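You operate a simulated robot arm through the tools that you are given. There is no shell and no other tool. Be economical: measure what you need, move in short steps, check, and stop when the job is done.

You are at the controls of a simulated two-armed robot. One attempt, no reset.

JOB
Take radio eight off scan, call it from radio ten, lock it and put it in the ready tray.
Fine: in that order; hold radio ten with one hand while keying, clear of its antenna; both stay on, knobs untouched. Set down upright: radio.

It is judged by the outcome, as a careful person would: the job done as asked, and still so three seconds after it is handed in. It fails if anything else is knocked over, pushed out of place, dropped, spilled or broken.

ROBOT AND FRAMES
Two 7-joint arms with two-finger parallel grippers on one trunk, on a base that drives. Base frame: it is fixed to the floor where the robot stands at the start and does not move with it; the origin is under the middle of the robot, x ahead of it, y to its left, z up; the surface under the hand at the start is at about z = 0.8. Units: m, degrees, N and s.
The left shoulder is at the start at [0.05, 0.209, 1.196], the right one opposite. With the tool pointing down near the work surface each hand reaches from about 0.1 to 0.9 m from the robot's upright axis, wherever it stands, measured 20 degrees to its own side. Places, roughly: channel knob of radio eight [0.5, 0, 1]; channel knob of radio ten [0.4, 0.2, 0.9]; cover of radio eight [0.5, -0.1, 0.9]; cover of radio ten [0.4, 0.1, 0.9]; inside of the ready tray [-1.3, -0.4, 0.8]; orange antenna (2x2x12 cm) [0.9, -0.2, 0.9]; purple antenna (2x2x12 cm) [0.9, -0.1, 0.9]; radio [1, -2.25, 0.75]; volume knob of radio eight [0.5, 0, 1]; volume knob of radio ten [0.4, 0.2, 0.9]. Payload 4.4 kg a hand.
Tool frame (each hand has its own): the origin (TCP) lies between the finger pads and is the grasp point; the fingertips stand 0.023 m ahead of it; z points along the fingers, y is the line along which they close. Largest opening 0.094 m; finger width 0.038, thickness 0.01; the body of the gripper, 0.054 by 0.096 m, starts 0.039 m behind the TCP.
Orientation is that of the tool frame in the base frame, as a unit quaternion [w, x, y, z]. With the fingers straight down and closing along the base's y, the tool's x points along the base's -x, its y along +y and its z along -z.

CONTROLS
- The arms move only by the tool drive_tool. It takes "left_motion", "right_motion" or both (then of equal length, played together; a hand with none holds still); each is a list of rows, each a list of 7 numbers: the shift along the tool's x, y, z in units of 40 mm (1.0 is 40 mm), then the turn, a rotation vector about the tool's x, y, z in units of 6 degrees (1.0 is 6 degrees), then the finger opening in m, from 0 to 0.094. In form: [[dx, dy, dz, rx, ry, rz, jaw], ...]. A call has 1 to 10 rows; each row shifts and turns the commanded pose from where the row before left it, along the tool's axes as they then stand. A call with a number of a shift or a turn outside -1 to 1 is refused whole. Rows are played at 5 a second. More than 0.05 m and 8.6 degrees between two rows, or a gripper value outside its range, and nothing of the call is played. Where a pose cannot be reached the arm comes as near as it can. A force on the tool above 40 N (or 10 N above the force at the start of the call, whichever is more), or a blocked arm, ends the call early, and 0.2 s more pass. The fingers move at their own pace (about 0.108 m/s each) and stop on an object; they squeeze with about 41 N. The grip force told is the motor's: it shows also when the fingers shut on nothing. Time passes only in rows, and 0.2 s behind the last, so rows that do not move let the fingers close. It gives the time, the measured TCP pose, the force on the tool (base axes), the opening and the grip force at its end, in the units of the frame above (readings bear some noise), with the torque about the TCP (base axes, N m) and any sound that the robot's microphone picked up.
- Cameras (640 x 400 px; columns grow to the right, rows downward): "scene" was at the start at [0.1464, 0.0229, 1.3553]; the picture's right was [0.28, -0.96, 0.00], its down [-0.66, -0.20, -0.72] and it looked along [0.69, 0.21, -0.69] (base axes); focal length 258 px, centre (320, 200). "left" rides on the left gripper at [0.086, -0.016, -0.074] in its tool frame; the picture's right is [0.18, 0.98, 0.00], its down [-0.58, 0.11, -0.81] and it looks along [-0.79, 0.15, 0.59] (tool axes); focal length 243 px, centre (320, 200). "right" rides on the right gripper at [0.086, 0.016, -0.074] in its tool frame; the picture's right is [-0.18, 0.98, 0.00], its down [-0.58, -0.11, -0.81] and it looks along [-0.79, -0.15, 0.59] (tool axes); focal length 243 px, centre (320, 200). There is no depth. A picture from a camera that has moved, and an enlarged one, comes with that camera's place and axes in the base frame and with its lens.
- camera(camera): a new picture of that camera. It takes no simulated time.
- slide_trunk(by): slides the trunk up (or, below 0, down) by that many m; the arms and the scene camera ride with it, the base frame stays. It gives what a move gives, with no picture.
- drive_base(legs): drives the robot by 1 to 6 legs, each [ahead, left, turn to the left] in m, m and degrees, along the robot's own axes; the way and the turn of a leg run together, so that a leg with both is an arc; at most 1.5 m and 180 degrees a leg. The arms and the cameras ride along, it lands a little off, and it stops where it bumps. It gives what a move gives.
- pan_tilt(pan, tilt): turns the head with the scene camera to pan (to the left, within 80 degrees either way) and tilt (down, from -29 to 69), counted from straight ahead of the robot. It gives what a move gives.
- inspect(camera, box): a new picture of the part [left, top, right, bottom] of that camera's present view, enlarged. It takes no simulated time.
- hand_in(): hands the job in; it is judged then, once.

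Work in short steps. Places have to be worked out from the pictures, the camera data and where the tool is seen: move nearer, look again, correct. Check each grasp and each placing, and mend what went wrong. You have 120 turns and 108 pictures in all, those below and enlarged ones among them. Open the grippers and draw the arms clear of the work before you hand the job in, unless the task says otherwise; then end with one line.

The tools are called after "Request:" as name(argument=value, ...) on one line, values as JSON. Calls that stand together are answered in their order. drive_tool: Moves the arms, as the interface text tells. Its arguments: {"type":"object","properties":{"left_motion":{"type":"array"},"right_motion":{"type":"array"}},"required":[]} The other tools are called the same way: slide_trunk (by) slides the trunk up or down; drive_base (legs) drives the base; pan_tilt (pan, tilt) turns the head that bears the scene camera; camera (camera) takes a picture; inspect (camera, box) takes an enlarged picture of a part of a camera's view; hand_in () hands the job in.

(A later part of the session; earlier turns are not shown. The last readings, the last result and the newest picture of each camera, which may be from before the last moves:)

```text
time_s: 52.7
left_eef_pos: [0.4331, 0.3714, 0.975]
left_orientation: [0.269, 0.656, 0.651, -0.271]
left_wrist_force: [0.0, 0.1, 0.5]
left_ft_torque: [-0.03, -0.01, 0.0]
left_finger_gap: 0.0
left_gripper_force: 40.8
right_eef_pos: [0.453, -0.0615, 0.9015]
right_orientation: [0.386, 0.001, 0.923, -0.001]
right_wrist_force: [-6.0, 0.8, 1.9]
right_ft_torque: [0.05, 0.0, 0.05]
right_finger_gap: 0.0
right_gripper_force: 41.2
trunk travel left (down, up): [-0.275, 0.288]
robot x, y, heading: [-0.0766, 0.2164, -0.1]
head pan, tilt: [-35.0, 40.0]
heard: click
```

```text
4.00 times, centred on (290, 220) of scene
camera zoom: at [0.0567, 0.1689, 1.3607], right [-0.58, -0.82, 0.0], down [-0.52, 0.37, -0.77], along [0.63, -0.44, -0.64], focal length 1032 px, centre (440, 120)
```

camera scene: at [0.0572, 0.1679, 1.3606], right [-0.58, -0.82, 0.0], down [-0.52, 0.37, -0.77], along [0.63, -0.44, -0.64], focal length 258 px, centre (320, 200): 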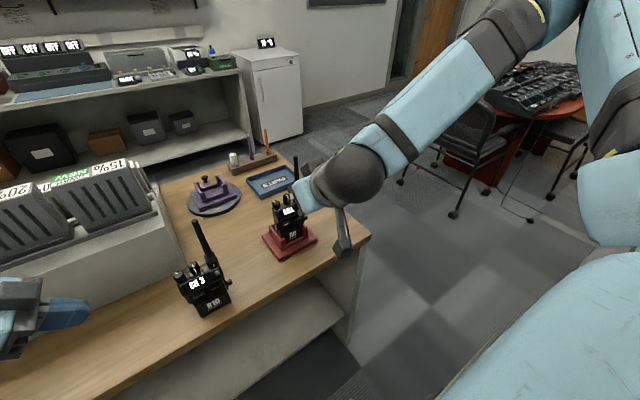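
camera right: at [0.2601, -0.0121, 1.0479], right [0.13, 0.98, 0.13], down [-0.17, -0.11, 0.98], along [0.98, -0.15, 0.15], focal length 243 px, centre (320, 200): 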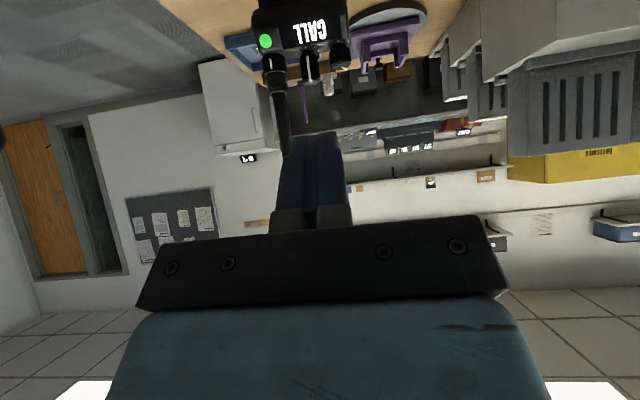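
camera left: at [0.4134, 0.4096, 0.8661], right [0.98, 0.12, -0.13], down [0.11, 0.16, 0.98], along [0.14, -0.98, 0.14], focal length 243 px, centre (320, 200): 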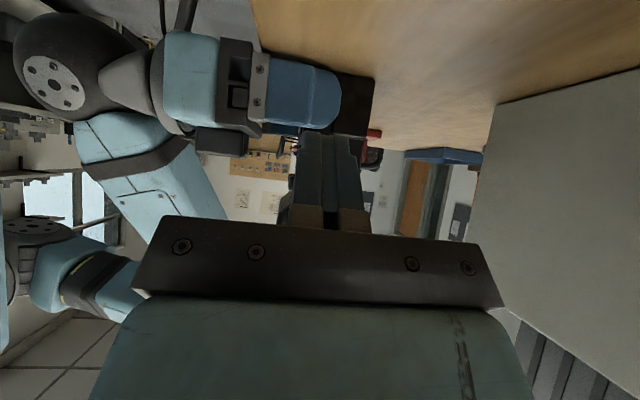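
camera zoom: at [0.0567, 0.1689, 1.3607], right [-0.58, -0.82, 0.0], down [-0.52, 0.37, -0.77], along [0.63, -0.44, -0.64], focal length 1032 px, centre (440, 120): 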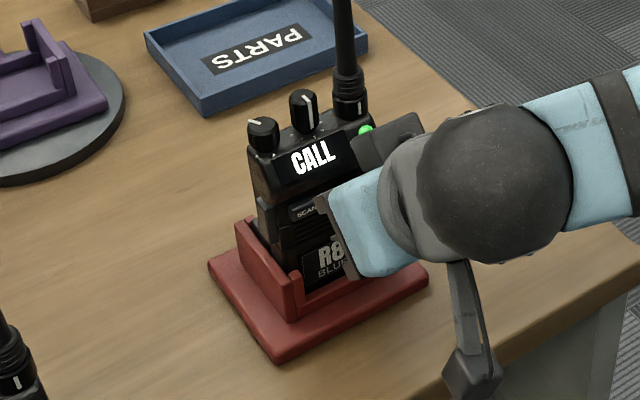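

Click heard. I release and check the display.

Request:
drive_tool(right_motion=[[0.177, 0, -0.177, 0, 0, 0, 0], [0.35, 0, -0.35, 0, 0, 0, 0]])

Request:
inspect(camera="scene", box=[220, 170, 360, 270])

```text
time_s: 53.3
left_eef_pos: [0.4344, 0.3716, 0.9739]
left_orientation: [0.269, 0.656, 0.651, -0.271]
left_wrist_force: [-0.6, 0.1, -0.1]
left_ft_torque: [-0.01, 0.0, -0.01]
left_finger_gap: 0.0
left_gripper_force: 40.9
right_eef_pos: [0.4238, -0.0637, 0.9022]
right_orientation: [0.387, 0.0, 0.922, 0.0]
right_wrist_force: [-0.1, 0.3, -0.3]
right_ft_torque: [-0.03, -0.02, 0.02]
right_finger_gap: 0.0
right_gripper_force: 40.5
trunk travel left (down, up): [-0.275, 0.288]
robot x, y, heading: [-0.0808, 0.2224, -0.5]
head pan, tilt: [-35.0, 40.0]
```

```text
4.00 times, centred on (290, 220) of scene
camera zoom: at [0.0571, 0.1685, 1.3607], right [-0.58, -0.82, 0.0], down [-0.52, 0.37, -0.77], along [0.63, -0.44, -0.64], focal length 1032 px, centre (440, 120)
```

zoom: 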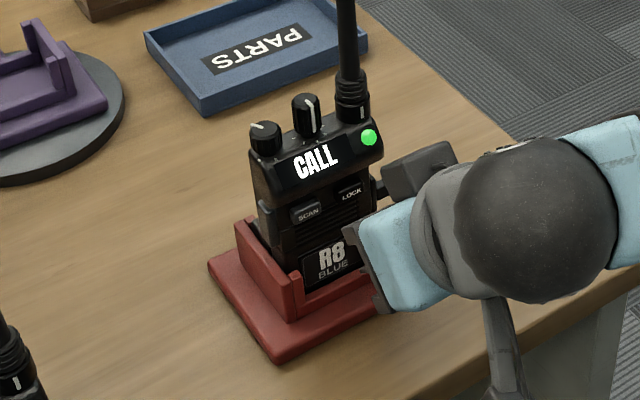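

The display still shows CALL. I wait two seconds and look again before deciding whether LOCK needs a longer hold.

Request:
drive_tool(right_motion=[[0, 0, 0, 0, 0, 0, 0], [0, 0, 0, 0, 0, 0, 0], [0, 0, 0, 0, 0, 0, 0], [0, 0, 0, 0, 0, 0, 0], [0, 0, 0, 0, 0, 0, 0], [0, 0, 0, 0, 0, 0, 0], [0, 0, 0, 0, 0, 0, 0], [0, 0, 0, 0, 0, 0, 0], [0, 0, 0, 0, 0, 0, 0], [0, 0, 0, 0, 0, 0, 0]])

Request:
inspect(camera="scene", box=[255, 180, 325, 250])

```text
time_s: 55.5
left_eef_pos: [0.4338, 0.3715, 0.9744]
left_orientation: [0.27, 0.655, 0.652, -0.271]
left_wrist_force: [0.1, 0.7, 0.0]
left_ft_torque: [0.02, 0.04, -0.01]
left_finger_gap: 0.0
left_gripper_force: 41.6
right_eef_pos: [0.424, -0.0641, 0.9004]
right_orientation: [0.386, 0.001, 0.922, -0.001]
right_wrist_force: [0.9, -0.3, -0.2]
right_ft_torque: [0.0, 0.01, 0.01]
right_finger_gap: 0.0002
right_gripper_force: 40.9
trunk travel left (down, up): [-0.275, 0.288]
robot x, y, heading: [-0.0767, 0.2231, -0.4]
head pan, tilt: [-35.0, 40.0]
```

```text
5.71 times, centred on (290, 215) of scene
camera zoom: at [0.0576, 0.1687, 1.3606], right [-0.58, -0.82, 0.0], down [-0.52, 0.37, -0.77], along [0.63, -0.44, -0.64], focal length 1475 px, centre (491, 114)
```

zoom: 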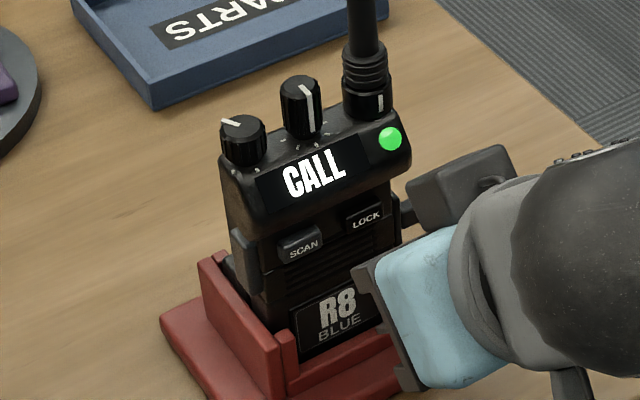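

No change, so LOCK probably needs holding. I press again and hold about 1.5 s, watching the display while it is held.

Request:
drive_tool(right_motion=[[-0.25, 0.03, 0.25, 0, 0, 0, 0], [-0.16, 0, 0.16, 0, 0, 0, 0], [-0.08, 0, 0.08, 0, 0, 0, 0], [-0.042, 0, 0.042, 0, 0, 0, 0], [0, 0, 0, 0, 0, 0, 0], [0, 0, 0, 0, 0, 0, 0], [0, 0, 0, 0, 0, 0, 0], [0, 0, 0, 0, 0, 0, 0], [0, 0, 0, 0, 0, 0, 0]])

Request:
inspect(camera="scene", box=[255, 180, 325, 250])

```text
time_s: 57.5
left_eef_pos: [0.4334, 0.3723, 0.9734]
left_orientation: [0.27, 0.656, 0.651, -0.272]
left_wrist_force: [-0.6, 0.3, 0.4]
left_ft_torque: [0.01, -0.02, -0.03]
left_finger_gap: 0.0002
left_gripper_force: 40.6
right_eef_pos: [0.4541, -0.0606, 0.9031]
right_orientation: [0.386, 0.0, 0.922, 0.0]
right_wrist_force: [-9.1, 2.9, 3.0]
right_ft_torque: [0.0, -0.14, 0.08]
right_finger_gap: 0.0
right_gripper_force: 41.1
trunk travel left (down, up): [-0.275, 0.288]
robot x, y, heading: [-0.078, 0.2157, -0.1]
head pan, tilt: [-35.0, 40.0]
heard: click
```

```text
5.71 times, centred on (290, 215) of scene
camera zoom: at [0.0563, 0.1691, 1.3608], right [-0.58, -0.82, 0.0], down [-0.52, 0.37, -0.77], along [0.63, -0.44, -0.64], focal length 1475 px, centre (491, 114)
```

zoom: 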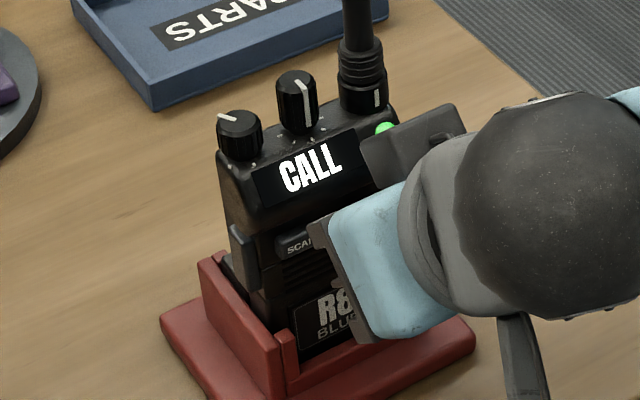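

Pressed and still CALL. I keep holding another two seconds.

Request:
drive_tool(right_motion=[[0, 0, 0, 0, 0, 0, 0], [0, 0, 0, 0, 0, 0, 0], [0, 0, 0, 0, 0, 0, 0], [0, 0, 0, 0, 0, 0, 0], [0, 0, 0, 0, 0, 0, 0], [0, 0, 0, 0, 0, 0, 0], [0, 0, 0, 0, 0, 0, 0], [0, 0, 0, 0, 0, 0, 0], [0, 0, 0, 0, 0, 0, 0], [0, 0, 0, 0, 0, 0, 0]])

Request:
inspect(camera="scene", box=[255, 180, 325, 250])

```text
time_s: 59.7
left_eef_pos: [0.4337, 0.3714, 0.9742]
left_orientation: [0.271, 0.655, 0.651, -0.271]
left_wrist_force: [0.4, 0.2, -0.4]
left_ft_torque: [-0.04, 0.0, -0.01]
left_finger_gap: 0.0
left_gripper_force: 40.8
right_eef_pos: [0.4538, -0.0612, 0.9011]
right_orientation: [0.387, 0.0, 0.922, 0.001]
right_wrist_force: [-8.2, 1.7, 3.8]
right_ft_torque: [0.01, -0.11, 0.05]
right_finger_gap: 0.0
right_gripper_force: 41.0
trunk travel left (down, up): [-0.275, 0.288]
robot x, y, heading: [-0.0809, 0.2148, -0.2]
head pan, tilt: [-35.0, 40.0]
```

```text
5.71 times, centred on (290, 215) of scene
camera zoom: at [0.0564, 0.169, 1.3608], right [-0.58, -0.82, 0.0], down [-0.52, 0.37, -0.77], along [0.63, -0.44, -0.64], focal length 1475 px, centre (491, 114)
```

zoom: 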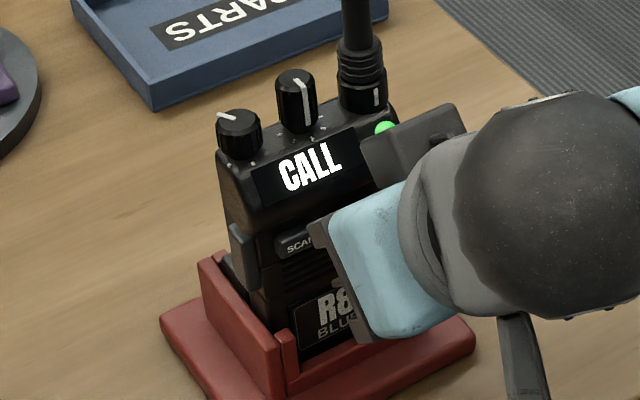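

Still CALL while held. I release and look again.

Request:
drive_tool(right_motion=[[0.177, 0, -0.177, 0, 0, 0, 0], [0.35, 0, -0.35, 0, 0, 0, 0], [0, 0, 0, 0, 0, 0, 0], [0, 0, 0, 0, 0, 0, 0]])

Request:
inspect(camera="scene", box=[255, 180, 325, 250])

```text
time_s: 60.7
left_eef_pos: [0.4346, 0.373, 0.9752]
left_orientation: [0.27, 0.656, 0.651, -0.271]
left_wrist_force: [0.8, 0.6, 0.6]
left_ft_torque: [0.0, 0.0, 0.0]
left_finger_gap: 0.0001
left_gripper_force: 40.4
right_eef_pos: [0.4251, -0.0604, 0.902]
right_orientation: [0.386, 0.0, 0.923, 0.0]
right_wrist_force: [0.6, -0.1, 0.2]
right_ft_torque: [-0.03, 0.01, 0.02]
right_finger_gap: 0.0
right_gripper_force: 40.9
trunk travel left (down, up): [-0.275, 0.288]
robot x, y, heading: [-0.0802, 0.2158, -0.1]
head pan, tilt: [-35.0, 40.0]
```

```text
5.71 times, centred on (290, 215) of scene
camera zoom: at [0.0574, 0.1686, 1.3606], right [-0.58, -0.82, 0.0], down [-0.52, 0.37, -0.77], along [0.63, -0.44, -0.64], focal length 1475 px, centre (491, 114)
```

zoom: 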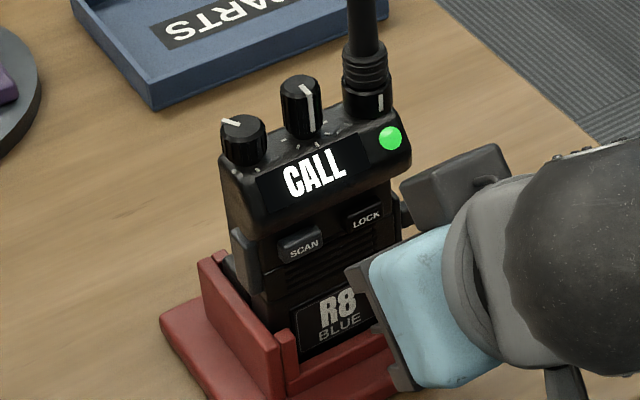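

The display latches CALL, which may hide the lock state. I wait about 12 s to see whether CALL times out.

Request:
drive_tool(right_motion=[[0, 0, 0, 0, 0, 0, 0], [0, 0, 0, 0, 0, 0, 0], [0, 0, 0, 0, 0, 0, 0], [0, 0, 0, 0, 0, 0, 0], [0, 0, 0, 0, 0, 0, 0], [0, 0, 0, 0, 0, 0, 0], [0, 0, 0, 0, 0, 0, 0], [0, 0, 0, 0, 0, 0, 0], [0, 0, 0, 0, 0, 0, 0], [0, 0, 0, 0, 0, 0, 0]])

Request:
drive_tool(right_motion=[[0, 0, 0, 0, 0, 0, 0], [0, 0, 0, 0, 0, 0, 0], [0, 0, 0, 0, 0, 0, 0], [0, 0, 0, 0, 0, 0, 0], [0, 0, 0, 0, 0, 0, 0], [0, 0, 0, 0, 0, 0, 0], [0, 0, 0, 0, 0, 0, 0], [0, 0, 0, 0, 0, 0, 0], [0, 0, 0, 0, 0, 0, 0], [0, 0, 0, 0, 0, 0, 0]])

Request:
drive_tool(right_motion=[[0, 0, 0, 0, 0, 0, 0], [0, 0, 0, 0, 0, 0, 0], [0, 0, 0, 0, 0, 0, 0], [0, 0, 0, 0, 0, 0, 0], [0, 0, 0, 0, 0, 0, 0], [0, 0, 0, 0, 0, 0, 0], [0, 0, 0, 0, 0, 0, 0], [0, 0, 0, 0, 0, 0, 0], [0, 0, 0, 0, 0, 0, 0], [0, 0, 0, 0, 0, 0, 0]])

Request:
drive_tool(right_motion=[[0, 0, 0, 0, 0, 0, 0], [0, 0, 0, 0, 0, 0, 0], [0, 0, 0, 0, 0, 0, 0], [0, 0, 0, 0, 0, 0, 0], [0, 0, 0, 0, 0, 0, 0], [0, 0, 0, 0, 0, 0, 0], [0, 0, 0, 0, 0, 0, 0], [0, 0, 0, 0, 0, 0, 0], [0, 0, 0, 0, 0, 0, 0], [0, 0, 0, 0, 0, 0, 0]])

Request:
inspect(camera="scene", box=[270, 185, 315, 230])

```text
time_s: 62.9
left_eef_pos: [0.4335, 0.3723, 0.9743]
left_orientation: [0.27, 0.655, 0.651, -0.271]
left_wrist_force: [0.9, -0.1, -0.4]
left_ft_torque: [0.01, 0.02, 0.01]
left_finger_gap: 0.0002
left_gripper_force: 41.1
right_eef_pos: [0.425, -0.0611, 0.9011]
right_orientation: [0.386, 0.001, 0.923, 0.0]
right_wrist_force: [0.6, 0.1, 1.0]
right_ft_torque: [0.0, 0.0, 0.01]
right_finger_gap: 0.0
right_gripper_force: 40.9
trunk travel left (down, up): [-0.275, 0.288]
robot x, y, heading: [-0.0762, 0.2178, -0.3]
head pan, tilt: [-35.0, 40.0]
```

```text
time_s: 65.1
left_eef_pos: [0.4336, 0.3715, 0.9745]
left_orientation: [0.27, 0.654, 0.652, -0.271]
left_wrist_force: [0.7, 0.0, 0.3]
left_ft_torque: [0.01, -0.01, -0.04]
left_finger_gap: 0.0001
left_gripper_force: 41.4
right_eef_pos: [0.4258, -0.0601, 0.9027]
right_orientation: [0.386, 0.001, 0.922, 0.0]
right_wrist_force: [0.0, 0.3, -0.2]
right_ft_torque: [-0.02, -0.01, 0.0]
right_finger_gap: 0.0
right_gripper_force: 40.6
trunk travel left (down, up): [-0.275, 0.288]
robot x, y, heading: [-0.0777, 0.2176, -0.1]
head pan, tilt: [-35.0, 40.0]
```

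```text
time_s: 67.3
left_eef_pos: [0.4339, 0.372, 0.9736]
left_orientation: [0.27, 0.655, 0.652, -0.271]
left_wrist_force: [0.9, -0.2, -0.8]
left_ft_torque: [-0.03, 0.04, 0.01]
left_finger_gap: 0.0
left_gripper_force: 40.6
right_eef_pos: [0.4251, -0.0617, 0.9006]
right_orientation: [0.386, 0.001, 0.923, -0.001]
right_wrist_force: [-0.8, 0.1, -0.4]
right_ft_torque: [0.0, -0.01, -0.01]
right_finger_gap: 0.0001
right_gripper_force: 40.7
trunk travel left (down, up): [-0.275, 0.288]
robot x, y, heading: [-0.0807, 0.219, -0.1]
head pan, tilt: [-35.0, 40.0]
```

```text
time_s: 69.5
left_eef_pos: [0.4347, 0.3725, 0.9753]
left_orientation: [0.27, 0.655, 0.652, -0.272]
left_wrist_force: [0.1, 0.0, -0.1]
left_ft_torque: [0.01, -0.01, -0.01]
left_finger_gap: 0.0002
left_gripper_force: 41.0
right_eef_pos: [0.424, -0.0607, 0.9014]
right_orientation: [0.386, 0.001, 0.923, -0.001]
right_wrist_force: [-1.1, 0.4, -0.1]
right_ft_torque: [-0.01, 0.0, 0.02]
right_finger_gap: 0.0
right_gripper_force: 40.9
trunk travel left (down, up): [-0.275, 0.288]
robot x, y, heading: [-0.077, 0.2208, -0.4]
head pan, tilt: [-35.0, 40.0]
```

```text
8.89 times, centred on (292, 208) of scene
camera zoom: at [0.0576, 0.1687, 1.3606], right [-0.58, -0.82, 0.0], down [-0.52, 0.37, -0.77], along [0.63, -0.44, -0.64], focal length 2294 px, centre (564, 133)
```

zoom: 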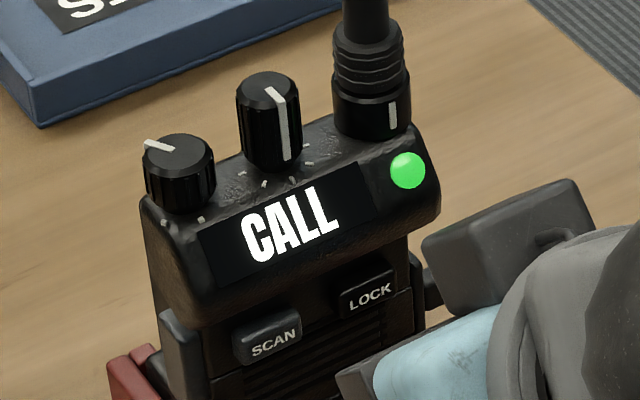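

LOCK looks flush while SCAN stands proud. I compare with R10's LOCK, which is unlocked, to see whether R8's is latched in.

Request:
inspect(camera="scene", box=[180, 265, 230, 315])

Request:
drive_tool(right_motion=[[0.7, -0.7, -0.7, 0, 0, 0, 0], [0.7, -0.7, -0.7, 0, 0, 0, 0], [0, -0.7, 0, 0, 0, 0, 0]])

Request:
inspect(camera="right", box=[320, 30, 460, 170])

Request:
inspect(camera="scene", box=[270, 185, 315, 230])

```text
8.00 times, centred on (205, 290) of scene
camera zoom: at [0.0576, 0.1687, 1.3606], right [-0.58, -0.82, 0.0], down [-0.52, 0.37, -0.77], along [0.63, -0.44, -0.64], focal length 2064 px, centre (1240, -520)
```

zoom: 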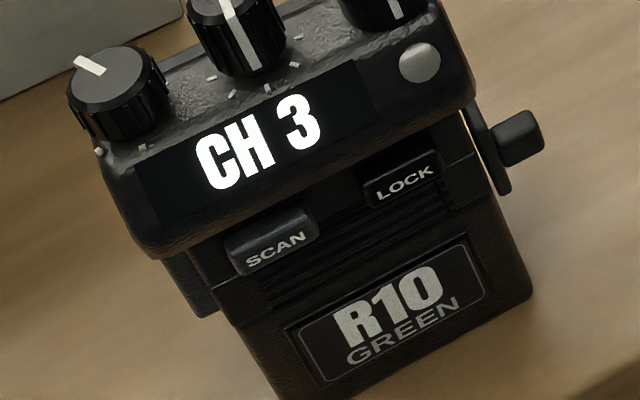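

```text
time_s: 70.3
left_eef_pos: [0.4315, 0.3722, 0.9748]
left_orientation: [0.27, 0.655, 0.651, -0.271]
left_wrist_force: [-1.3, -0.7, -1.0]
left_ft_torque: [0.02, 0.01, 0.01]
left_finger_gap: 0.0001
left_gripper_force: 41.1
right_eef_pos: [0.3867, -0.1183, 0.9039]
right_orientation: [0.386, 0.0, 0.922, 0.001]
right_wrist_force: [-0.2, 0.3, 0.2]
right_ft_torque: [-0.04, -0.02, 0.03]
right_finger_gap: 0.0
right_gripper_force: 41.2
right hand out of reach, approached as far as the arm can: row 2
trunk travel left (down, up): [-0.275, 0.288]
robot x, y, heading: [-0.0798, 0.218, -0.2]
head pan, tilt: [-35.0, 40.0]
```

```text
2.86 times, centred on (390, 100) of right
camera zoom: at [0.2725, -0.1011, 0.8945], right [0.13, 0.98, 0.13], down [-0.17, -0.11, 0.98], along [0.98, -0.15, 0.15], focal length 693 px, centre (120, 486)
```

zoom: 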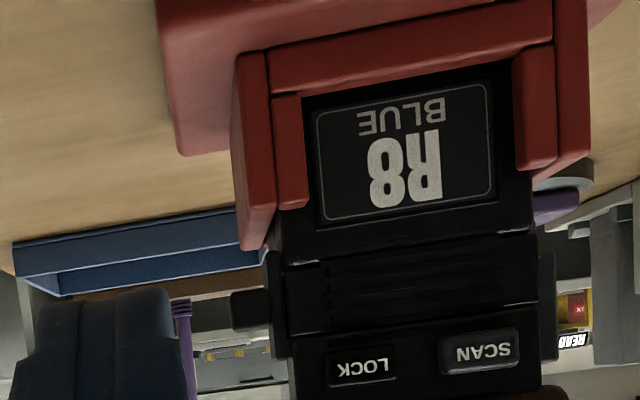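

```text
8.89 times, centred on (292, 208) of scene
camera zoom: at [0.0563, 0.1678, 1.3607], right [-0.58, -0.82, 0.0], down [-0.52, 0.37, -0.77], along [0.63, -0.44, -0.64], focal length 2294 px, centre (564, 133)
```

zoom: 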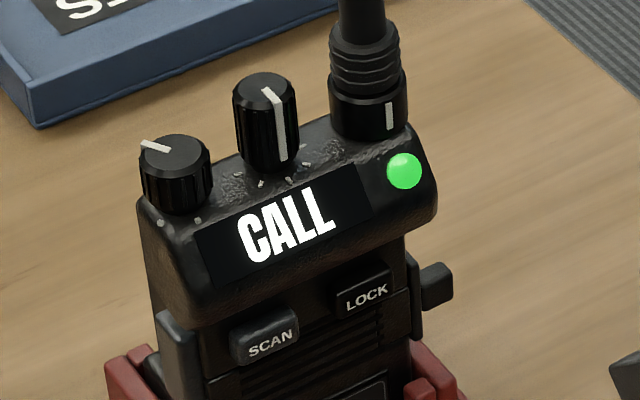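

R10's LOCK looks the same as R8's, so it doesn't latch visibly, and CALL evidently masks the lock state. So far there has been one short and one long press. One more short press leaves R8 locked whether each press toggles (3 presses) or only a long hold counts (1 long). I go back in front of LOCK.

Request:
drive_tool(right_motion=[[-0.37, 0.7, 0.39, 0, 0, 0, 0], [-0.37, 0.7, 0.39, 0, 0, 0, 0], [0, 0, 0, 0, 0, 0, 0]])

Request:
inspect(camera="right", box=[220, 0, 420, 200])

```text
time_s: 71.1
left_eef_pos: [0.4337, 0.372, 0.9743]
left_orientation: [0.27, 0.656, 0.65, -0.273]
left_wrist_force: [-0.5, -0.5, 0.1]
left_ft_torque: [0.01, -0.01, -0.02]
left_finger_gap: 0.0
left_gripper_force: 41.0
right_eef_pos: [0.4318, -0.0616, 0.9012]
right_orientation: [0.386, 0.001, 0.922, -0.001]
right_wrist_force: [-0.6, -0.4, -0.5]
right_ft_torque: [0.03, -0.01, 0.0]
right_finger_gap: 0.0
right_gripper_force: 41.2
trunk travel left (down, up): [-0.275, 0.288]
robot x, y, heading: [-0.0806, 0.2167, -0.7]
head pan, tilt: [-35.0, 40.0]
```

```text
2.00 times, centred on (320, 100) of right
camera zoom: at [0.3175, -0.0454, 0.8931], right [0.13, 0.98, 0.13], down [-0.17, -0.11, 0.98], along [0.98, -0.15, 0.15], focal length 485 px, centre (320, 400)
```

zoom: 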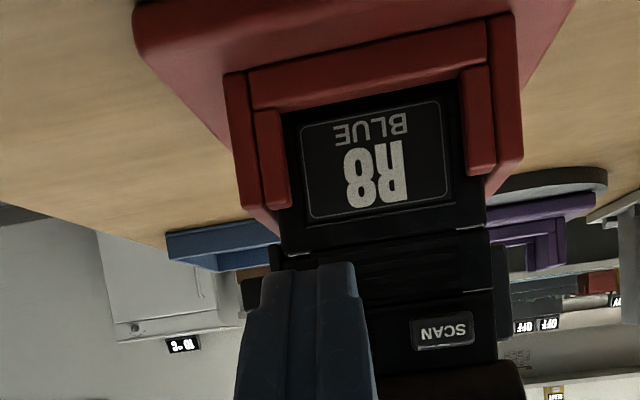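

I repeat the short press with the same profile as the first one, and release promptly.

Request:
drive_tool(right_motion=[[-0.18, 0, 0.18, 0, 0, 0, 0], [-0.071, 0, 0.071, 0, 0, 0, 0], [-0.053, 0, 0.053, 0, 0, 0, 0], [-0.035, 0, 0.035, 0, 0, 0, 0]])

Request:
drive_tool(right_motion=[[-0.035, 0, 0.035, 0, 0, 0, 0], [-0.018, 0, 0.018, 0, 0, 0, 0]])

Request:
inspect(camera="scene", box=[255, 180, 325, 250])

```text
time_s: 72.1
left_eef_pos: [0.4345, 0.3713, 0.9745]
left_orientation: [0.269, 0.656, 0.651, -0.271]
left_wrist_force: [-0.2, -0.7, -0.9]
left_ft_torque: [0.0, -0.02, -0.01]
left_finger_gap: 0.0
left_gripper_force: 41.1
right_eef_pos: [0.4507, -0.0622, 0.9015]
right_orientation: [0.386, 0.001, 0.922, 0.0]
right_wrist_force: [-2.4, -0.4, 1.9]
right_ft_torque: [0.01, -0.03, -0.05]
right_finger_gap: 0.0
right_gripper_force: 40.9
trunk travel left (down, up): [-0.275, 0.288]
robot x, y, heading: [-0.075, 0.2182, -0.1]
head pan, tilt: [-35.0, 40.0]
```

```text
time_s: 72.7
left_eef_pos: [0.434, 0.3726, 0.9745]
left_orientation: [0.269, 0.655, 0.651, -0.272]
left_wrist_force: [-0.4, -0.3, -0.6]
left_ft_torque: [0.0, 0.02, -0.01]
left_finger_gap: 0.0
left_gripper_force: 40.8
right_eef_pos: [0.4525, -0.0622, 0.9032]
right_orientation: [0.386, 0.002, 0.923, -0.001]
right_wrist_force: [-4.8, -0.3, 0.8]
right_ft_torque: [-0.02, 0.0, 0.01]
right_finger_gap: 0.0
right_gripper_force: 40.5
trunk travel left (down, up): [-0.275, 0.288]
robot x, y, heading: [-0.0769, 0.2173, -0.4]
head pan, tilt: [-35.0, 40.0]
heard: click
```

```text
5.71 times, centred on (290, 215) of scene
camera zoom: at [0.0571, 0.1687, 1.3606], right [-0.58, -0.82, 0.0], down [-0.52, 0.37, -0.77], along [0.63, -0.44, -0.64], focal length 1475 px, centre (491, 114)
```

zoom: 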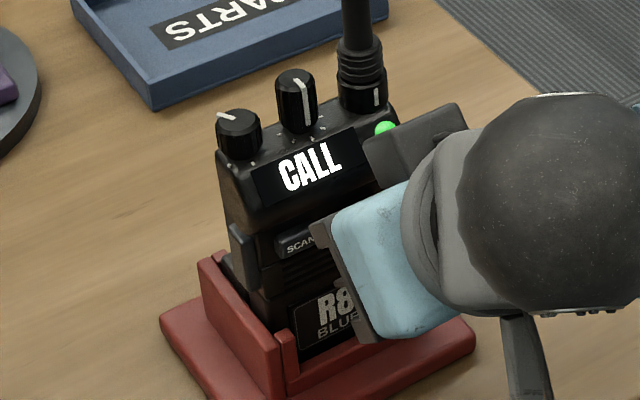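

Click heard. I release and pull well back, then look at R8 unobstructed.

Request:
drive_tool(right_motion=[[0.177, 0, -0.177, 0, 0, 0, 0], [0.35, 0, -0.35, 0, 0, 0, 0], [0.35, -0.7, -0.35, 0, 0, 0, 0], [0, -0.9, 0, 0, 0, 0, 0], [0, -0.9, 0, 0, 0, 0, 0]])

Request:
inspect(camera="scene", box=[265, 180, 320, 235])

```text
time_s: 73.9
left_eef_pos: [0.4339, 0.3711, 0.9748]
left_orientation: [0.27, 0.656, 0.651, -0.271]
left_wrist_force: [0.5, -0.1, 0.2]
left_ft_torque: [-0.01, 0.02, 0.01]
left_finger_gap: 0.0001
left_gripper_force: 41.0
right_eef_pos: [0.4036, -0.1645, 0.9026]
right_orientation: [0.387, 0.0, 0.922, 0.001]
right_wrist_force: [0.4, -1.4, 0.2]
right_ft_torque: [-0.04, 0.02, -0.01]
right_finger_gap: 0.0
right_gripper_force: 41.4
trunk travel left (down, up): [-0.275, 0.288]
robot x, y, heading: [-0.0821, 0.2179, -0.1]
head pan, tilt: [-35.0, 40.0]
```

```text
7.27 times, centred on (292, 208) of scene
camera zoom: at [0.057, 0.1683, 1.3606], right [-0.58, -0.82, 0.0], down [-0.52, 0.37, -0.77], along [0.63, -0.44, -0.64], focal length 1877 px, centre (520, 146)
```

zoom: 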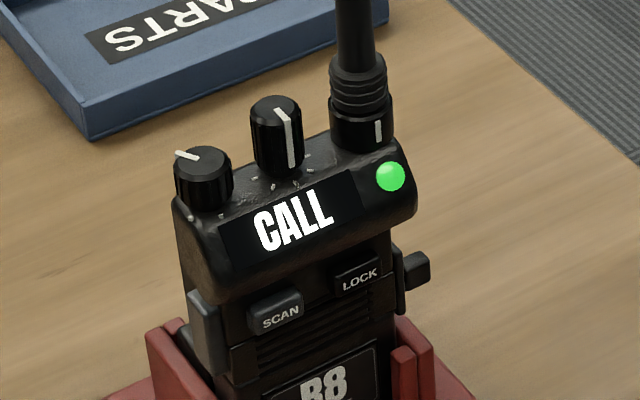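

The state matches the best reading (three clicks, one long and two short). Now the pickup: I'll grip R8's head by its y-sides from the front, clear of knobs, antenna, key and cover. First I raise both hands and drive the base back to the right for better reach.

Request:
drive_tool(left_motion=[[-0.7, 0, -0.7, 0, 0, 0, 0], [-0.7, 0, -0.7, 0, 0, 0, 0], [-0.7, 0, -0.7, 0, 0, 0, 0], [-0.7, -0.3, -0.7, 0, 0, 0, 0], [0, -0.9, 0, 0, 0, 0, 0], [0, -0.9, 0, 0, 0, 0, 0]], right_motion=[[-0.7, 0, -0.7, 0, 0, 0, 0], [-0.7, 0, -0.7, 0, 0, 0, 0], [0, 0, -0.5, 0, 0, 0, 0], [0, 0, 0, 0, 0, 0, 0], [0, 0, 0, 0, 0, 0, 0], [0, 0, 0, 0, 0, 0, 0]])

Request:
drive_base(legs=[[0, -0.2, 0]])

Request:
pan_tilt(pan=0, tilt=45)

Request:
camera(camera="scene")

```text
time_s: 75.3
left_eef_pos: [0.3502, 0.3744, 1.133]
left_orientation: [0.269, 0.656, 0.651, -0.272]
left_wrist_force: [0.4, -0.3, 0.0]
left_ft_torque: [-0.02, 0.03, 0.02]
left_finger_gap: 0.0001
left_gripper_force: 40.7
right_eef_pos: [0.3876, -0.163, 0.9957]
right_orientation: [0.387, 0.001, 0.922, -0.001]
right_wrist_force: [-0.8, 0.5, 0.4]
right_ft_torque: [0.02, 0.0, -0.03]
right_finger_gap: 0.0
right_gripper_force: 40.9
trunk travel left (down, up): [-0.275, 0.288]
robot x, y, heading: [-0.077, 0.222, -0.3]
head pan, tilt: [-35.0, 40.0]
```

```text
time_s: 77.8
left_eef_pos: [0.3498, 0.1686, 1.1315]
left_orientation: [0.269, 0.656, 0.651, -0.271]
left_wrist_force: [0.3, 0.2, 0.4]
left_ft_torque: [-0.01, -0.01, -0.01]
left_finger_gap: 0.0
left_gripper_force: 41.1
right_eef_pos: [0.3864, -0.3675, 0.9959]
right_orientation: [0.385, 0.003, 0.923, -0.001]
right_wrist_force: [-0.9, 0.8, -0.3]
right_ft_torque: [0.03, 0.02, -0.01]
right_finger_gap: 0.0
right_gripper_force: 41.2
trunk travel left (down, up): [-0.275, 0.288]
robot x, y, heading: [-0.0817, 0.0116, -0.5]
head pan, tilt: [-35.0, 40.0]
```

```text
time_s: 78.8
left_eef_pos: [0.3501, 0.1686, 1.1339]
left_orientation: [0.269, 0.656, 0.65, -0.272]
left_wrist_force: [-0.5, -0.2, 0.5]
left_ft_torque: [0.02, 0.02, 0.01]
left_finger_gap: 0.0
left_gripper_force: 41.1
right_eef_pos: [0.385, -0.3698, 0.9961]
right_orientation: [0.386, 0.002, 0.922, -0.001]
right_wrist_force: [0.0, 0.3, 0.1]
right_ft_torque: [0.02, 0.01, 0.0]
right_finger_gap: 0.0
right_gripper_force: 41.3
trunk travel left (down, up): [-0.275, 0.288]
robot x, y, heading: [-0.0787, 0.0135, -0.2]
head pan, tilt: [0.0, 45.0]
```

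```text
32 pictures are left
camera scene: at [0.0682, 0.0127, 1.3533], right [-0.01, -1.0, 0.0], down [-0.71, 0.01, -0.71], along [0.71, -0.01, -0.71], focal length 258 px, centre (320, 200)
```

scene: 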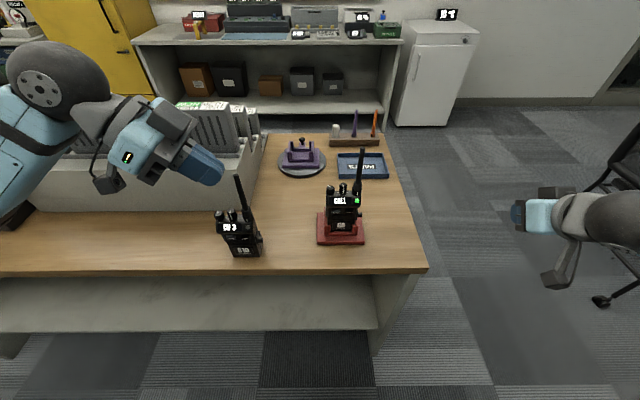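

32 pictures remain. I take one enlarged view of R8 to measure its head.

Request:
inspect(camera="scene", box=[300, 170, 390, 250])

```text
5.00 times, centred on (345, 210) of scene
camera zoom: at [0.0682, 0.0127, 1.3533], right [-0.01, -1.0, 0.0], down [-0.71, 0.01, -0.71], along [0.71, -0.01, -0.71], focal length 1290 px, centre (195, 150)
```

zoom: 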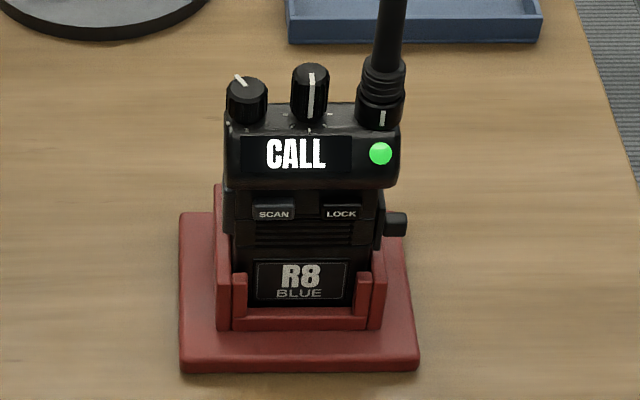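

R8's head spans y −0.006 to −0.086 and z 0.92 to 0.957. I pitch the right hand to 30° below horizontal, open it, and bring it in front of R8.

Request:
drive_tool(right_motion=[[0, 0.85, 0, 0, -0.83, 0, 0.094], [0, 0.85, 0, 0, -0.83, 0, 0.094], [0, 0.85, 0, 0, -0.84, 0, 0.094], [0, 0.95, 0, 0, 0, 0, 0.094], [0, 0.95, 0, 0, 0, 0, 0.094], [0, 0.95, 0, 0, 0, 0, 0.094], [0, 0.95, 0, 0, 0, 0, 0.094], [0, 0.95, 0, 0, 0, 0, 0.094], [0, 0.8, 0, 0, 0, 0, 0.094], [0, 0, 0, 0, 0, 0, 0.094]])

```text
time_s: 81.0
left_eef_pos: [0.3488, 0.1666, 1.1325]
left_orientation: [0.27, 0.656, 0.651, -0.271]
left_wrist_force: [0.4, -0.7, -0.3]
left_ft_torque: [0.02, 0.04, 0.03]
left_finger_gap: 0.0003
left_gripper_force: 41.4
right_eef_pos: [0.3811, -0.1077, 1.0477]
right_orientation: [0.498, -0.01, 0.866, 0.04]
right_wrist_force: [0.1, -0.4, -0.1]
right_ft_torque: [0.02, 0.04, 0.0]
right_finger_gap: 0.0943
right_gripper_force: 0.0
right hand out of reach, approached as far as the arm can: row 3, 4, 5
trunk travel left (down, up): [-0.275, 0.288]
robot x, y, heading: [-0.0809, 0.0135, -0.5]
head pan, tilt: [0.0, 45.0]
```

The hand lagged because of reach limits partway. I settle and read again.

Request:
drive_tool(right_motion=[[0, 0, 0, 0, 0, 0, 0.094], [0, 0, 0, 0, 0, 0, 0.094], [0, 0, 0, 0, 0, 0, 0.094]])

Request:
camera(camera="scene")

```text
time_s: 81.8
left_eef_pos: [0.3499, 0.1673, 1.1324]
left_orientation: [0.27, 0.656, 0.65, -0.272]
left_wrist_force: [1.0, 0.2, 0.0]
left_ft_torque: [0.03, -0.02, -0.02]
left_finger_gap: 0.0
left_gripper_force: 40.4
right_eef_pos: [0.3821, -0.1072, 1.0481]
right_orientation: [0.499, -0.011, 0.866, 0.041]
right_wrist_force: [-0.5, 0.1, -0.1]
right_ft_torque: [-0.01, 0.01, -0.03]
right_finger_gap: 0.094
right_gripper_force: 0.1
trunk travel left (down, up): [-0.275, 0.288]
robot x, y, heading: [-0.0805, 0.0167, -0.4]
head pan, tilt: [0.0, 45.0]
```

```text
30 pictures are left
camera scene: at [0.0682, 0.0128, 1.3533], right [-0.01, -1.0, 0.0], down [-0.71, 0.01, -0.71], along [0.71, -0.01, -0.71], focal length 258 px, centre (320, 200)
```

scene: 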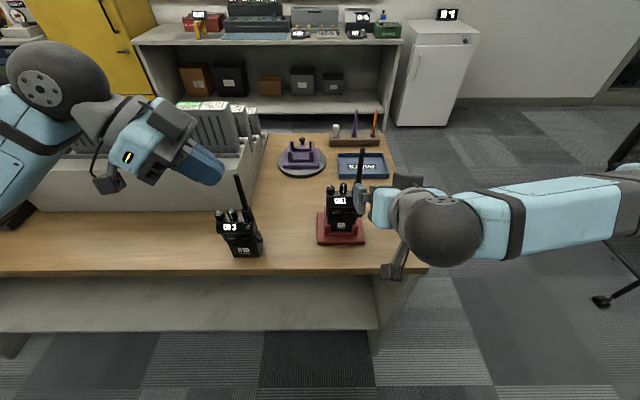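

I correct the small orientation error and continue to the pre-grasp (0.40, −0.045, 0.96).

Request:
drive_tool(right_motion=[[0, 0.52, 0, 0.4, 0, -0.1, 0.094], [0, 0.52, 0, 0.38, 0, -0.1, 0.094], [0, 0.51, 0, 0, 0, 0, 0.094], [0.56, 0, 0.5, 0, 0, 0, 0.094], [0.56, 0, 0.5, 0, 0, 0, 0.094], [0.56, 0, 0.5, 0, 0, 0, 0.094], [0, 0, 0, 0, 0, 0, 0.094]])

Request:
camera(camera="right")

```text
time_s: 83.4
left_eef_pos: [0.3501, 0.1682, 1.1314]
left_orientation: [0.269, 0.656, 0.65, -0.271]
left_wrist_force: [0.3, -0.5, 0.2]
left_ft_torque: [0.02, -0.05, 0.0]
left_finger_gap: 0.0002
left_gripper_force: 41.0
right_eef_pos: [0.4001, -0.0435, 0.9619]
right_orientation: [0.499, 0.001, 0.866, -0.001]
right_wrist_force: [-0.1, -0.2, 0.0]
right_ft_torque: [0.01, -0.01, 0.02]
right_finger_gap: 0.0942
right_gripper_force: 0.0
trunk travel left (down, up): [-0.275, 0.288]
robot x, y, heading: [-0.0792, 0.0087, -0.5]
head pan, tilt: [0.0, 45.0]
```

```text
29 pictures are left
camera right: at [0.2921, -0.028, 0.9248], right [0.09, 0.98, 0.16], down [-0.41, -0.11, 0.91], along [0.91, -0.15, 0.39], focal length 243 px, centre (320, 200)
```

right: 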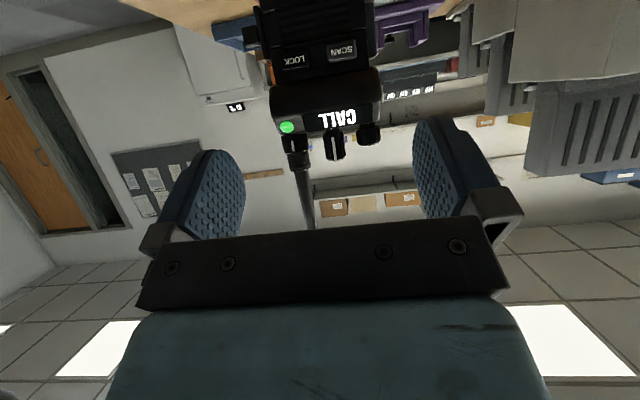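

The head's centre measures y ≈ −0.0435, matching the hand. I advance to the grasp position.

Request:
drive_tool(right_motion=[[-0.185, 0, 0.72, 0, 0, 0, 0.094], [-0.185, 0, 0.72, 0, 0, 0, 0.094], [-0.185, 0, 0.72, 0, 0, 0, 0.094], [0, 0, 0, 0, 0, 0, 0.094]])

Request:
inspect(camera="scene", box=[290, 150, 400, 260])

Request:
camera(camera="right")

```text
time_s: 84.4
left_eef_pos: [0.349, 0.1682, 1.1329]
left_orientation: [0.27, 0.656, 0.65, -0.272]
left_wrist_force: [0.2, -0.3, 0.1]
left_ft_torque: [0.04, 0.01, -0.02]
left_finger_gap: 0.0002
left_gripper_force: 41.7
right_eef_pos: [0.4865, -0.0448, 0.9374]
right_orientation: [0.498, 0.001, 0.867, -0.001]
right_wrist_force: [-0.2, 0.0, -0.1]
right_ft_torque: [-0.02, 0.01, 0.0]
right_finger_gap: 0.0942
right_gripper_force: 0.0
trunk travel left (down, up): [-0.275, 0.288]
robot x, y, heading: [-0.0797, 0.0142, -0.3]
head pan, tilt: [0.0, 45.0]
```

```text
3.64 times, centred on (345, 205) of scene
camera zoom: at [0.0679, 0.0128, 1.3534], right [-0.01, -1.0, 0.0], down [-0.71, 0.01, -0.71], along [0.71, -0.01, -0.71], focal length 938 px, centre (229, 182)
```

zoom: 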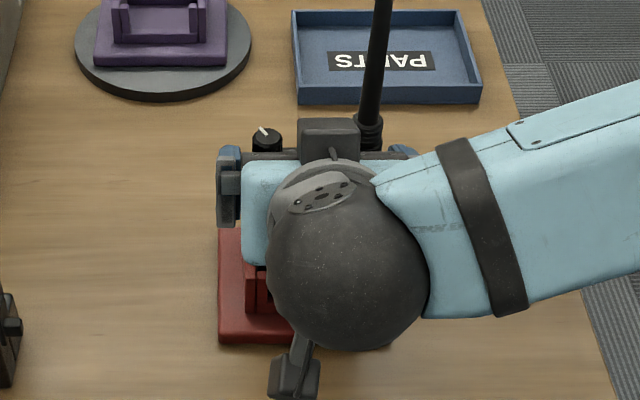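

```text
27 pictures are left
camera right: at [0.3783, -0.0277, 0.9007], right [0.09, 0.98, 0.16], down [-0.41, -0.11, 0.91], along [0.91, -0.15, 0.39], focal length 243 px, centre (320, 200)
```

right: 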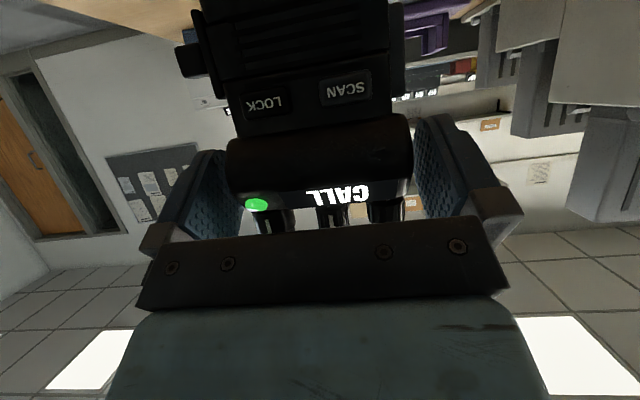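

The head sits between the fingers, and the knobs and antenna are clear. I close.

Request:
drive_tool(right_motion=[[0, 0, 0, 0, 0, 0, 0.08], [0, 0, 0, 0, 0, 0, 0.06], [0, 0, 0, 0, 0, 0, 0.06], [0, 0, 0, 0, 0, 0, 0.06]])

Request:
camera(camera="right")

```text
time_s: 85.4
left_eef_pos: [0.3507, 0.1692, 1.1333]
left_orientation: [0.269, 0.656, 0.65, -0.271]
left_wrist_force: [0.8, 0.2, 0.1]
left_ft_torque: [0.04, -0.02, 0.0]
left_finger_gap: 0.0
left_gripper_force: 40.8
right_eef_pos: [0.4861, -0.0442, 0.9364]
right_orientation: [0.499, 0.001, 0.867, -0.001]
right_wrist_force: [1.3, -0.1, 1.4]
right_ft_torque: [0.19, -0.3, -0.08]
right_finger_gap: 0.0814
right_gripper_force: 40.7
trunk travel left (down, up): [-0.275, 0.288]
robot x, y, heading: [-0.0798, 0.0173, -0.4]
head pan, tilt: [0.0, 45.0]
```

```text
26 pictures are left
camera right: at [0.3785, -0.0276, 0.9007], right [0.09, 0.98, 0.16], down [-0.41, -0.11, 0.91], along [0.91, -0.15, 0.39], focal length 243 px, centre (320, 200)
```

right: 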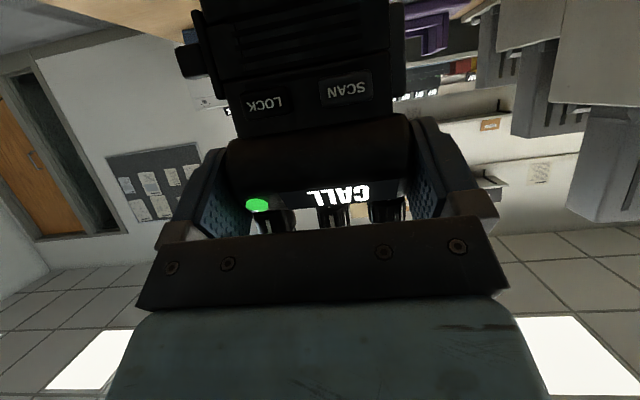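

Firm grip at 81 mm, the head's width. I lift slowly, straight up.

Request:
drive_tool(right_motion=[[-0.3, 0, -0.173, 0, 0, 0, 0.06], [-0.3, 0, -0.173, 0, 0, 0, 0.06], [-0.5, 0, -0.289, 0, 0, 0, 0.06], [-0.6, 0, -0.346, 0, 0, 0, 0.06], [-0.6, 0, -0.346, 0, 0, 0, 0.06], [-0.6, 0, -0.346, 0, 0, 0, 0.06], [-0.6, 0, -0.346, 0, 0, 0, 0.06]])

Request:
camera(camera="scene")

```text
time_s: 87.0
left_eef_pos: [0.3495, 0.1671, 1.1334]
left_orientation: [0.27, 0.656, 0.651, -0.272]
left_wrist_force: [0.7, -0.5, 0.3]
left_ft_torque: [-0.01, -0.02, 0.02]
left_finger_gap: 0.0
left_gripper_force: 41.1
right_eef_pos: [0.4871, -0.0455, 1.0992]
right_orientation: [0.499, 0.001, 0.866, -0.002]
right_wrist_force: [0.2, 0.3, -4.5]
right_ft_torque: [0.02, 0.07, 0.0]
right_finger_gap: 0.0811
right_gripper_force: 41.1
trunk travel left (down, up): [-0.275, 0.288]
robot x, y, heading: [-0.0796, 0.0147, -0.3]
head pan, tilt: [0.0, 45.0]
```

```text
25 pictures are left
camera scene: at [0.0681, 0.0129, 1.3533], right [-0.01, -1.0, 0.0], down [-0.71, 0.01, -0.71], along [0.71, -0.01, -0.71], focal length 258 px, centre (320, 200)
```

scene: 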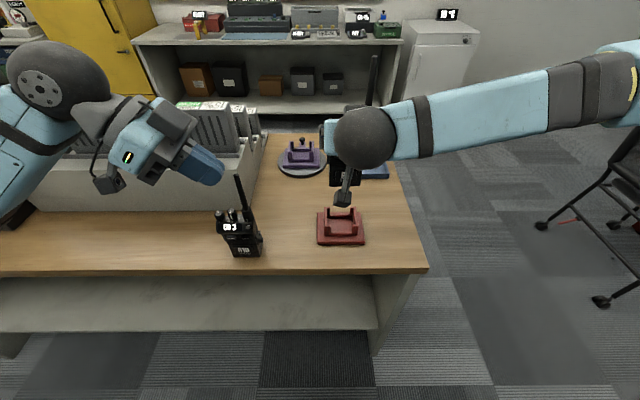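

R8 is lifted cleanly (4.5 N) and the cradle stayed in place. I back away from the table and turn right 90° to look toward the ready tray.

Request:
drive_base(legs=[[-0.25, 0, 0], [0, 0, -90]])

Request:
pan_tilt(pan=-75, tilt=30)

Request:
camera(camera="scene")

```text
time_s: 92.6
left_eef_pos: [-0.1747, -0.4126, 1.1322]
left_orientation: [0.001, 0.924, 0.002, -0.383]
left_wrist_force: [0.4, 0.0, 0.6]
left_ft_torque: [0.0, 0.01, -0.01]
left_finger_gap: 0.0
left_gripper_force: 40.8
right_eef_pos: [-0.3847, -0.5523, 1.0993]
right_orientation: [0.354, 0.61, 0.615, -0.352]
right_wrist_force: [-1.1, 0.2, -4.6]
right_ft_torque: [0.08, -0.02, 0.01]
right_finger_gap: 0.0813
right_gripper_force: 41.2
trunk travel left (down, up): [-0.275, 0.288]
robot x, y, heading: [-0.3325, 0.0181, -90.0]
head pan, tilt: [0.0, 45.0]
```

```text
time_s: 94.1
left_eef_pos: [-0.1752, -0.4117, 1.1317]
left_orientation: [0.001, 0.924, 0.002, -0.383]
left_wrist_force: [0.8, 0.7, -0.3]
left_ft_torque: [-0.01, -0.01, -0.01]
left_finger_gap: 0.0002
left_gripper_force: 40.9
right_eef_pos: [-0.3862, -0.5529, 1.0992]
right_orientation: [0.354, 0.61, 0.615, -0.352]
right_wrist_force: [-0.6, -0.1, -4.8]
right_ft_torque: [0.06, -0.02, 0.02]
right_finger_gap: 0.0814
right_gripper_force: 41.1
trunk travel left (down, up): [-0.275, 0.288]
robot x, y, heading: [-0.3365, 0.0222, -89.8]
head pan, tilt: [-75.0, 30.0]
```

```text
24 pictures are left
camera scene: at [-0.4208, -0.0754, 1.3759], right [-0.26, 0.96, 0.0], down [0.48, 0.13, -0.87], along [-0.84, -0.23, -0.5], focal length 258 px, centre (320, 200)
```

scene: 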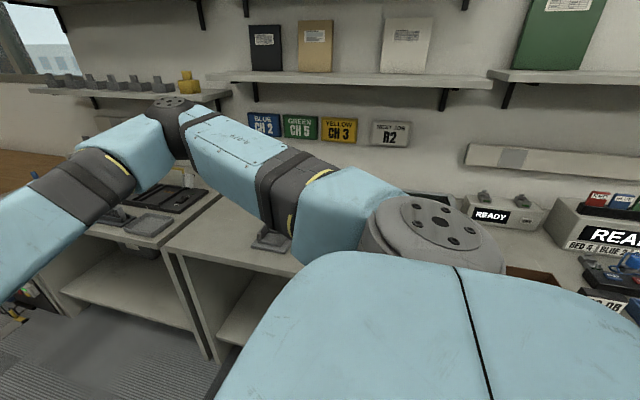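

Color-coded signs and "READY" labels are visible. I turn another 60° so the arm doesn't block the view, then look.

Request:
drive_base(legs=[[0, 0, -80]])

Request:
pan_tilt(pan=10, tilt=32)

Request:
camera(camera="scene")

```text
time_s: 97.9
left_eef_pos: [-0.7268, -0.2157, 1.1317]
left_orientation: [-0.245, 0.71, -0.591, -0.294]
left_wrist_force: [-0.7, -0.2, -0.4]
left_ft_torque: [0.03, 0.02, -0.01]
left_finger_gap: 0.0003
left_gripper_force: 41.1
right_eef_pos: [-0.9044, -0.0339, 1.0986]
right_orientation: [0.047, 0.863, 0.082, -0.497]
right_wrist_force: [-0.1, 0.4, -4.1]
right_ft_torque: [0.04, -0.09, 0.02]
right_finger_gap: 0.081
right_gripper_force: 40.7
trunk travel left (down, up): [-0.275, 0.288]
robot x, y, heading: [-0.3321, 0.0204, -169.3]
head pan, tilt: [-75.0, 30.0]
```

```text
time_s: 99.5
left_eef_pos: [-0.7274, -0.2152, 1.1327]
left_orientation: [-0.245, 0.709, -0.591, -0.295]
left_wrist_force: [0.2, -0.5, -0.4]
left_ft_torque: [0.01, 0.01, -0.01]
left_finger_gap: 0.0
left_gripper_force: 40.3
right_eef_pos: [-0.9023, -0.0339, 1.0992]
right_orientation: [0.046, 0.863, 0.082, -0.497]
right_wrist_force: [0.2, -0.4, -4.9]
right_ft_torque: [0.01, -0.08, -0.01]
right_finger_gap: 0.0813
right_gripper_force: 40.9
trunk travel left (down, up): [-0.275, 0.288]
robot x, y, heading: [-0.3365, 0.0175, -169.4]
head pan, tilt: [10.0, 32.0]
```

```text
23 pictures are left
camera scene: at [-0.4844, -0.0273, 1.3727], right [-0.35, 0.94, 0.0], down [0.5, 0.19, -0.85], along [-0.79, -0.3, -0.53], focal length 258 px, centre (320, 200)
```

scene: 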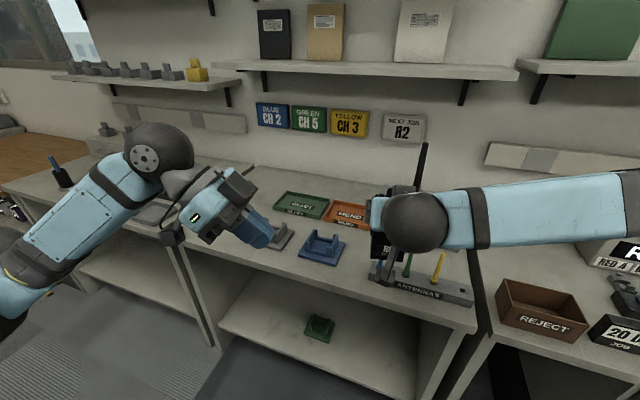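

The green tray lines up with the ready tray's listed place. I read its label.

Request:
inspect(camera="scene", box=[250, 90, 440, 290])

```text
2.00 times, centred on (345, 190) of scene
camera zoom: at [-0.4844, -0.0273, 1.3727], right [-0.35, 0.94, 0.0], down [0.5, 0.19, -0.85], along [-0.79, -0.3, -0.53], focal length 516 px, centre (270, 220)
```

zoom: 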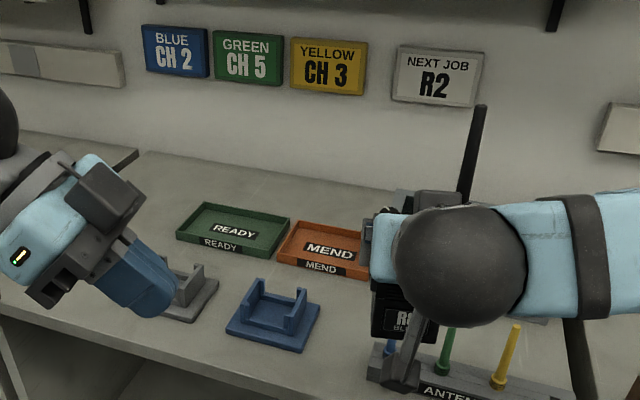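

The READY tray spans about x −1.18 to −1.315 and y −0.285 to −0.48. I square up to face −x and strafe left so R8 lines up with the tray.

Request:
drive_base(legs=[[0, 0, -10.6], [0, 0.46, 0]])

```text
time_s: 104.8
left_eef_pos: [-0.7639, -0.6015, 1.1323]
left_orientation: [-0.27, 0.653, -0.653, -0.27]
left_wrist_force: [0.5, -0.4, -0.8]
left_ft_torque: [-0.01, -0.01, 0.01]
left_finger_gap: 0.0
left_gripper_force: 40.5
right_eef_pos: [-0.9018, -0.3907, 1.0989]
right_orientation: [0.001, 0.866, 0.003, -0.5]
right_wrist_force: [0.8, 0.6, -3.7]
right_ft_torque: [-0.04, -0.08, 0.0]
right_finger_gap: 0.0814
right_gripper_force: 41.1
trunk travel left (down, up): [-0.275, 0.288]
robot x, y, heading: [-0.3366, -0.4428, -180.2]
head pan, tilt: [10.0, 32.0]
```

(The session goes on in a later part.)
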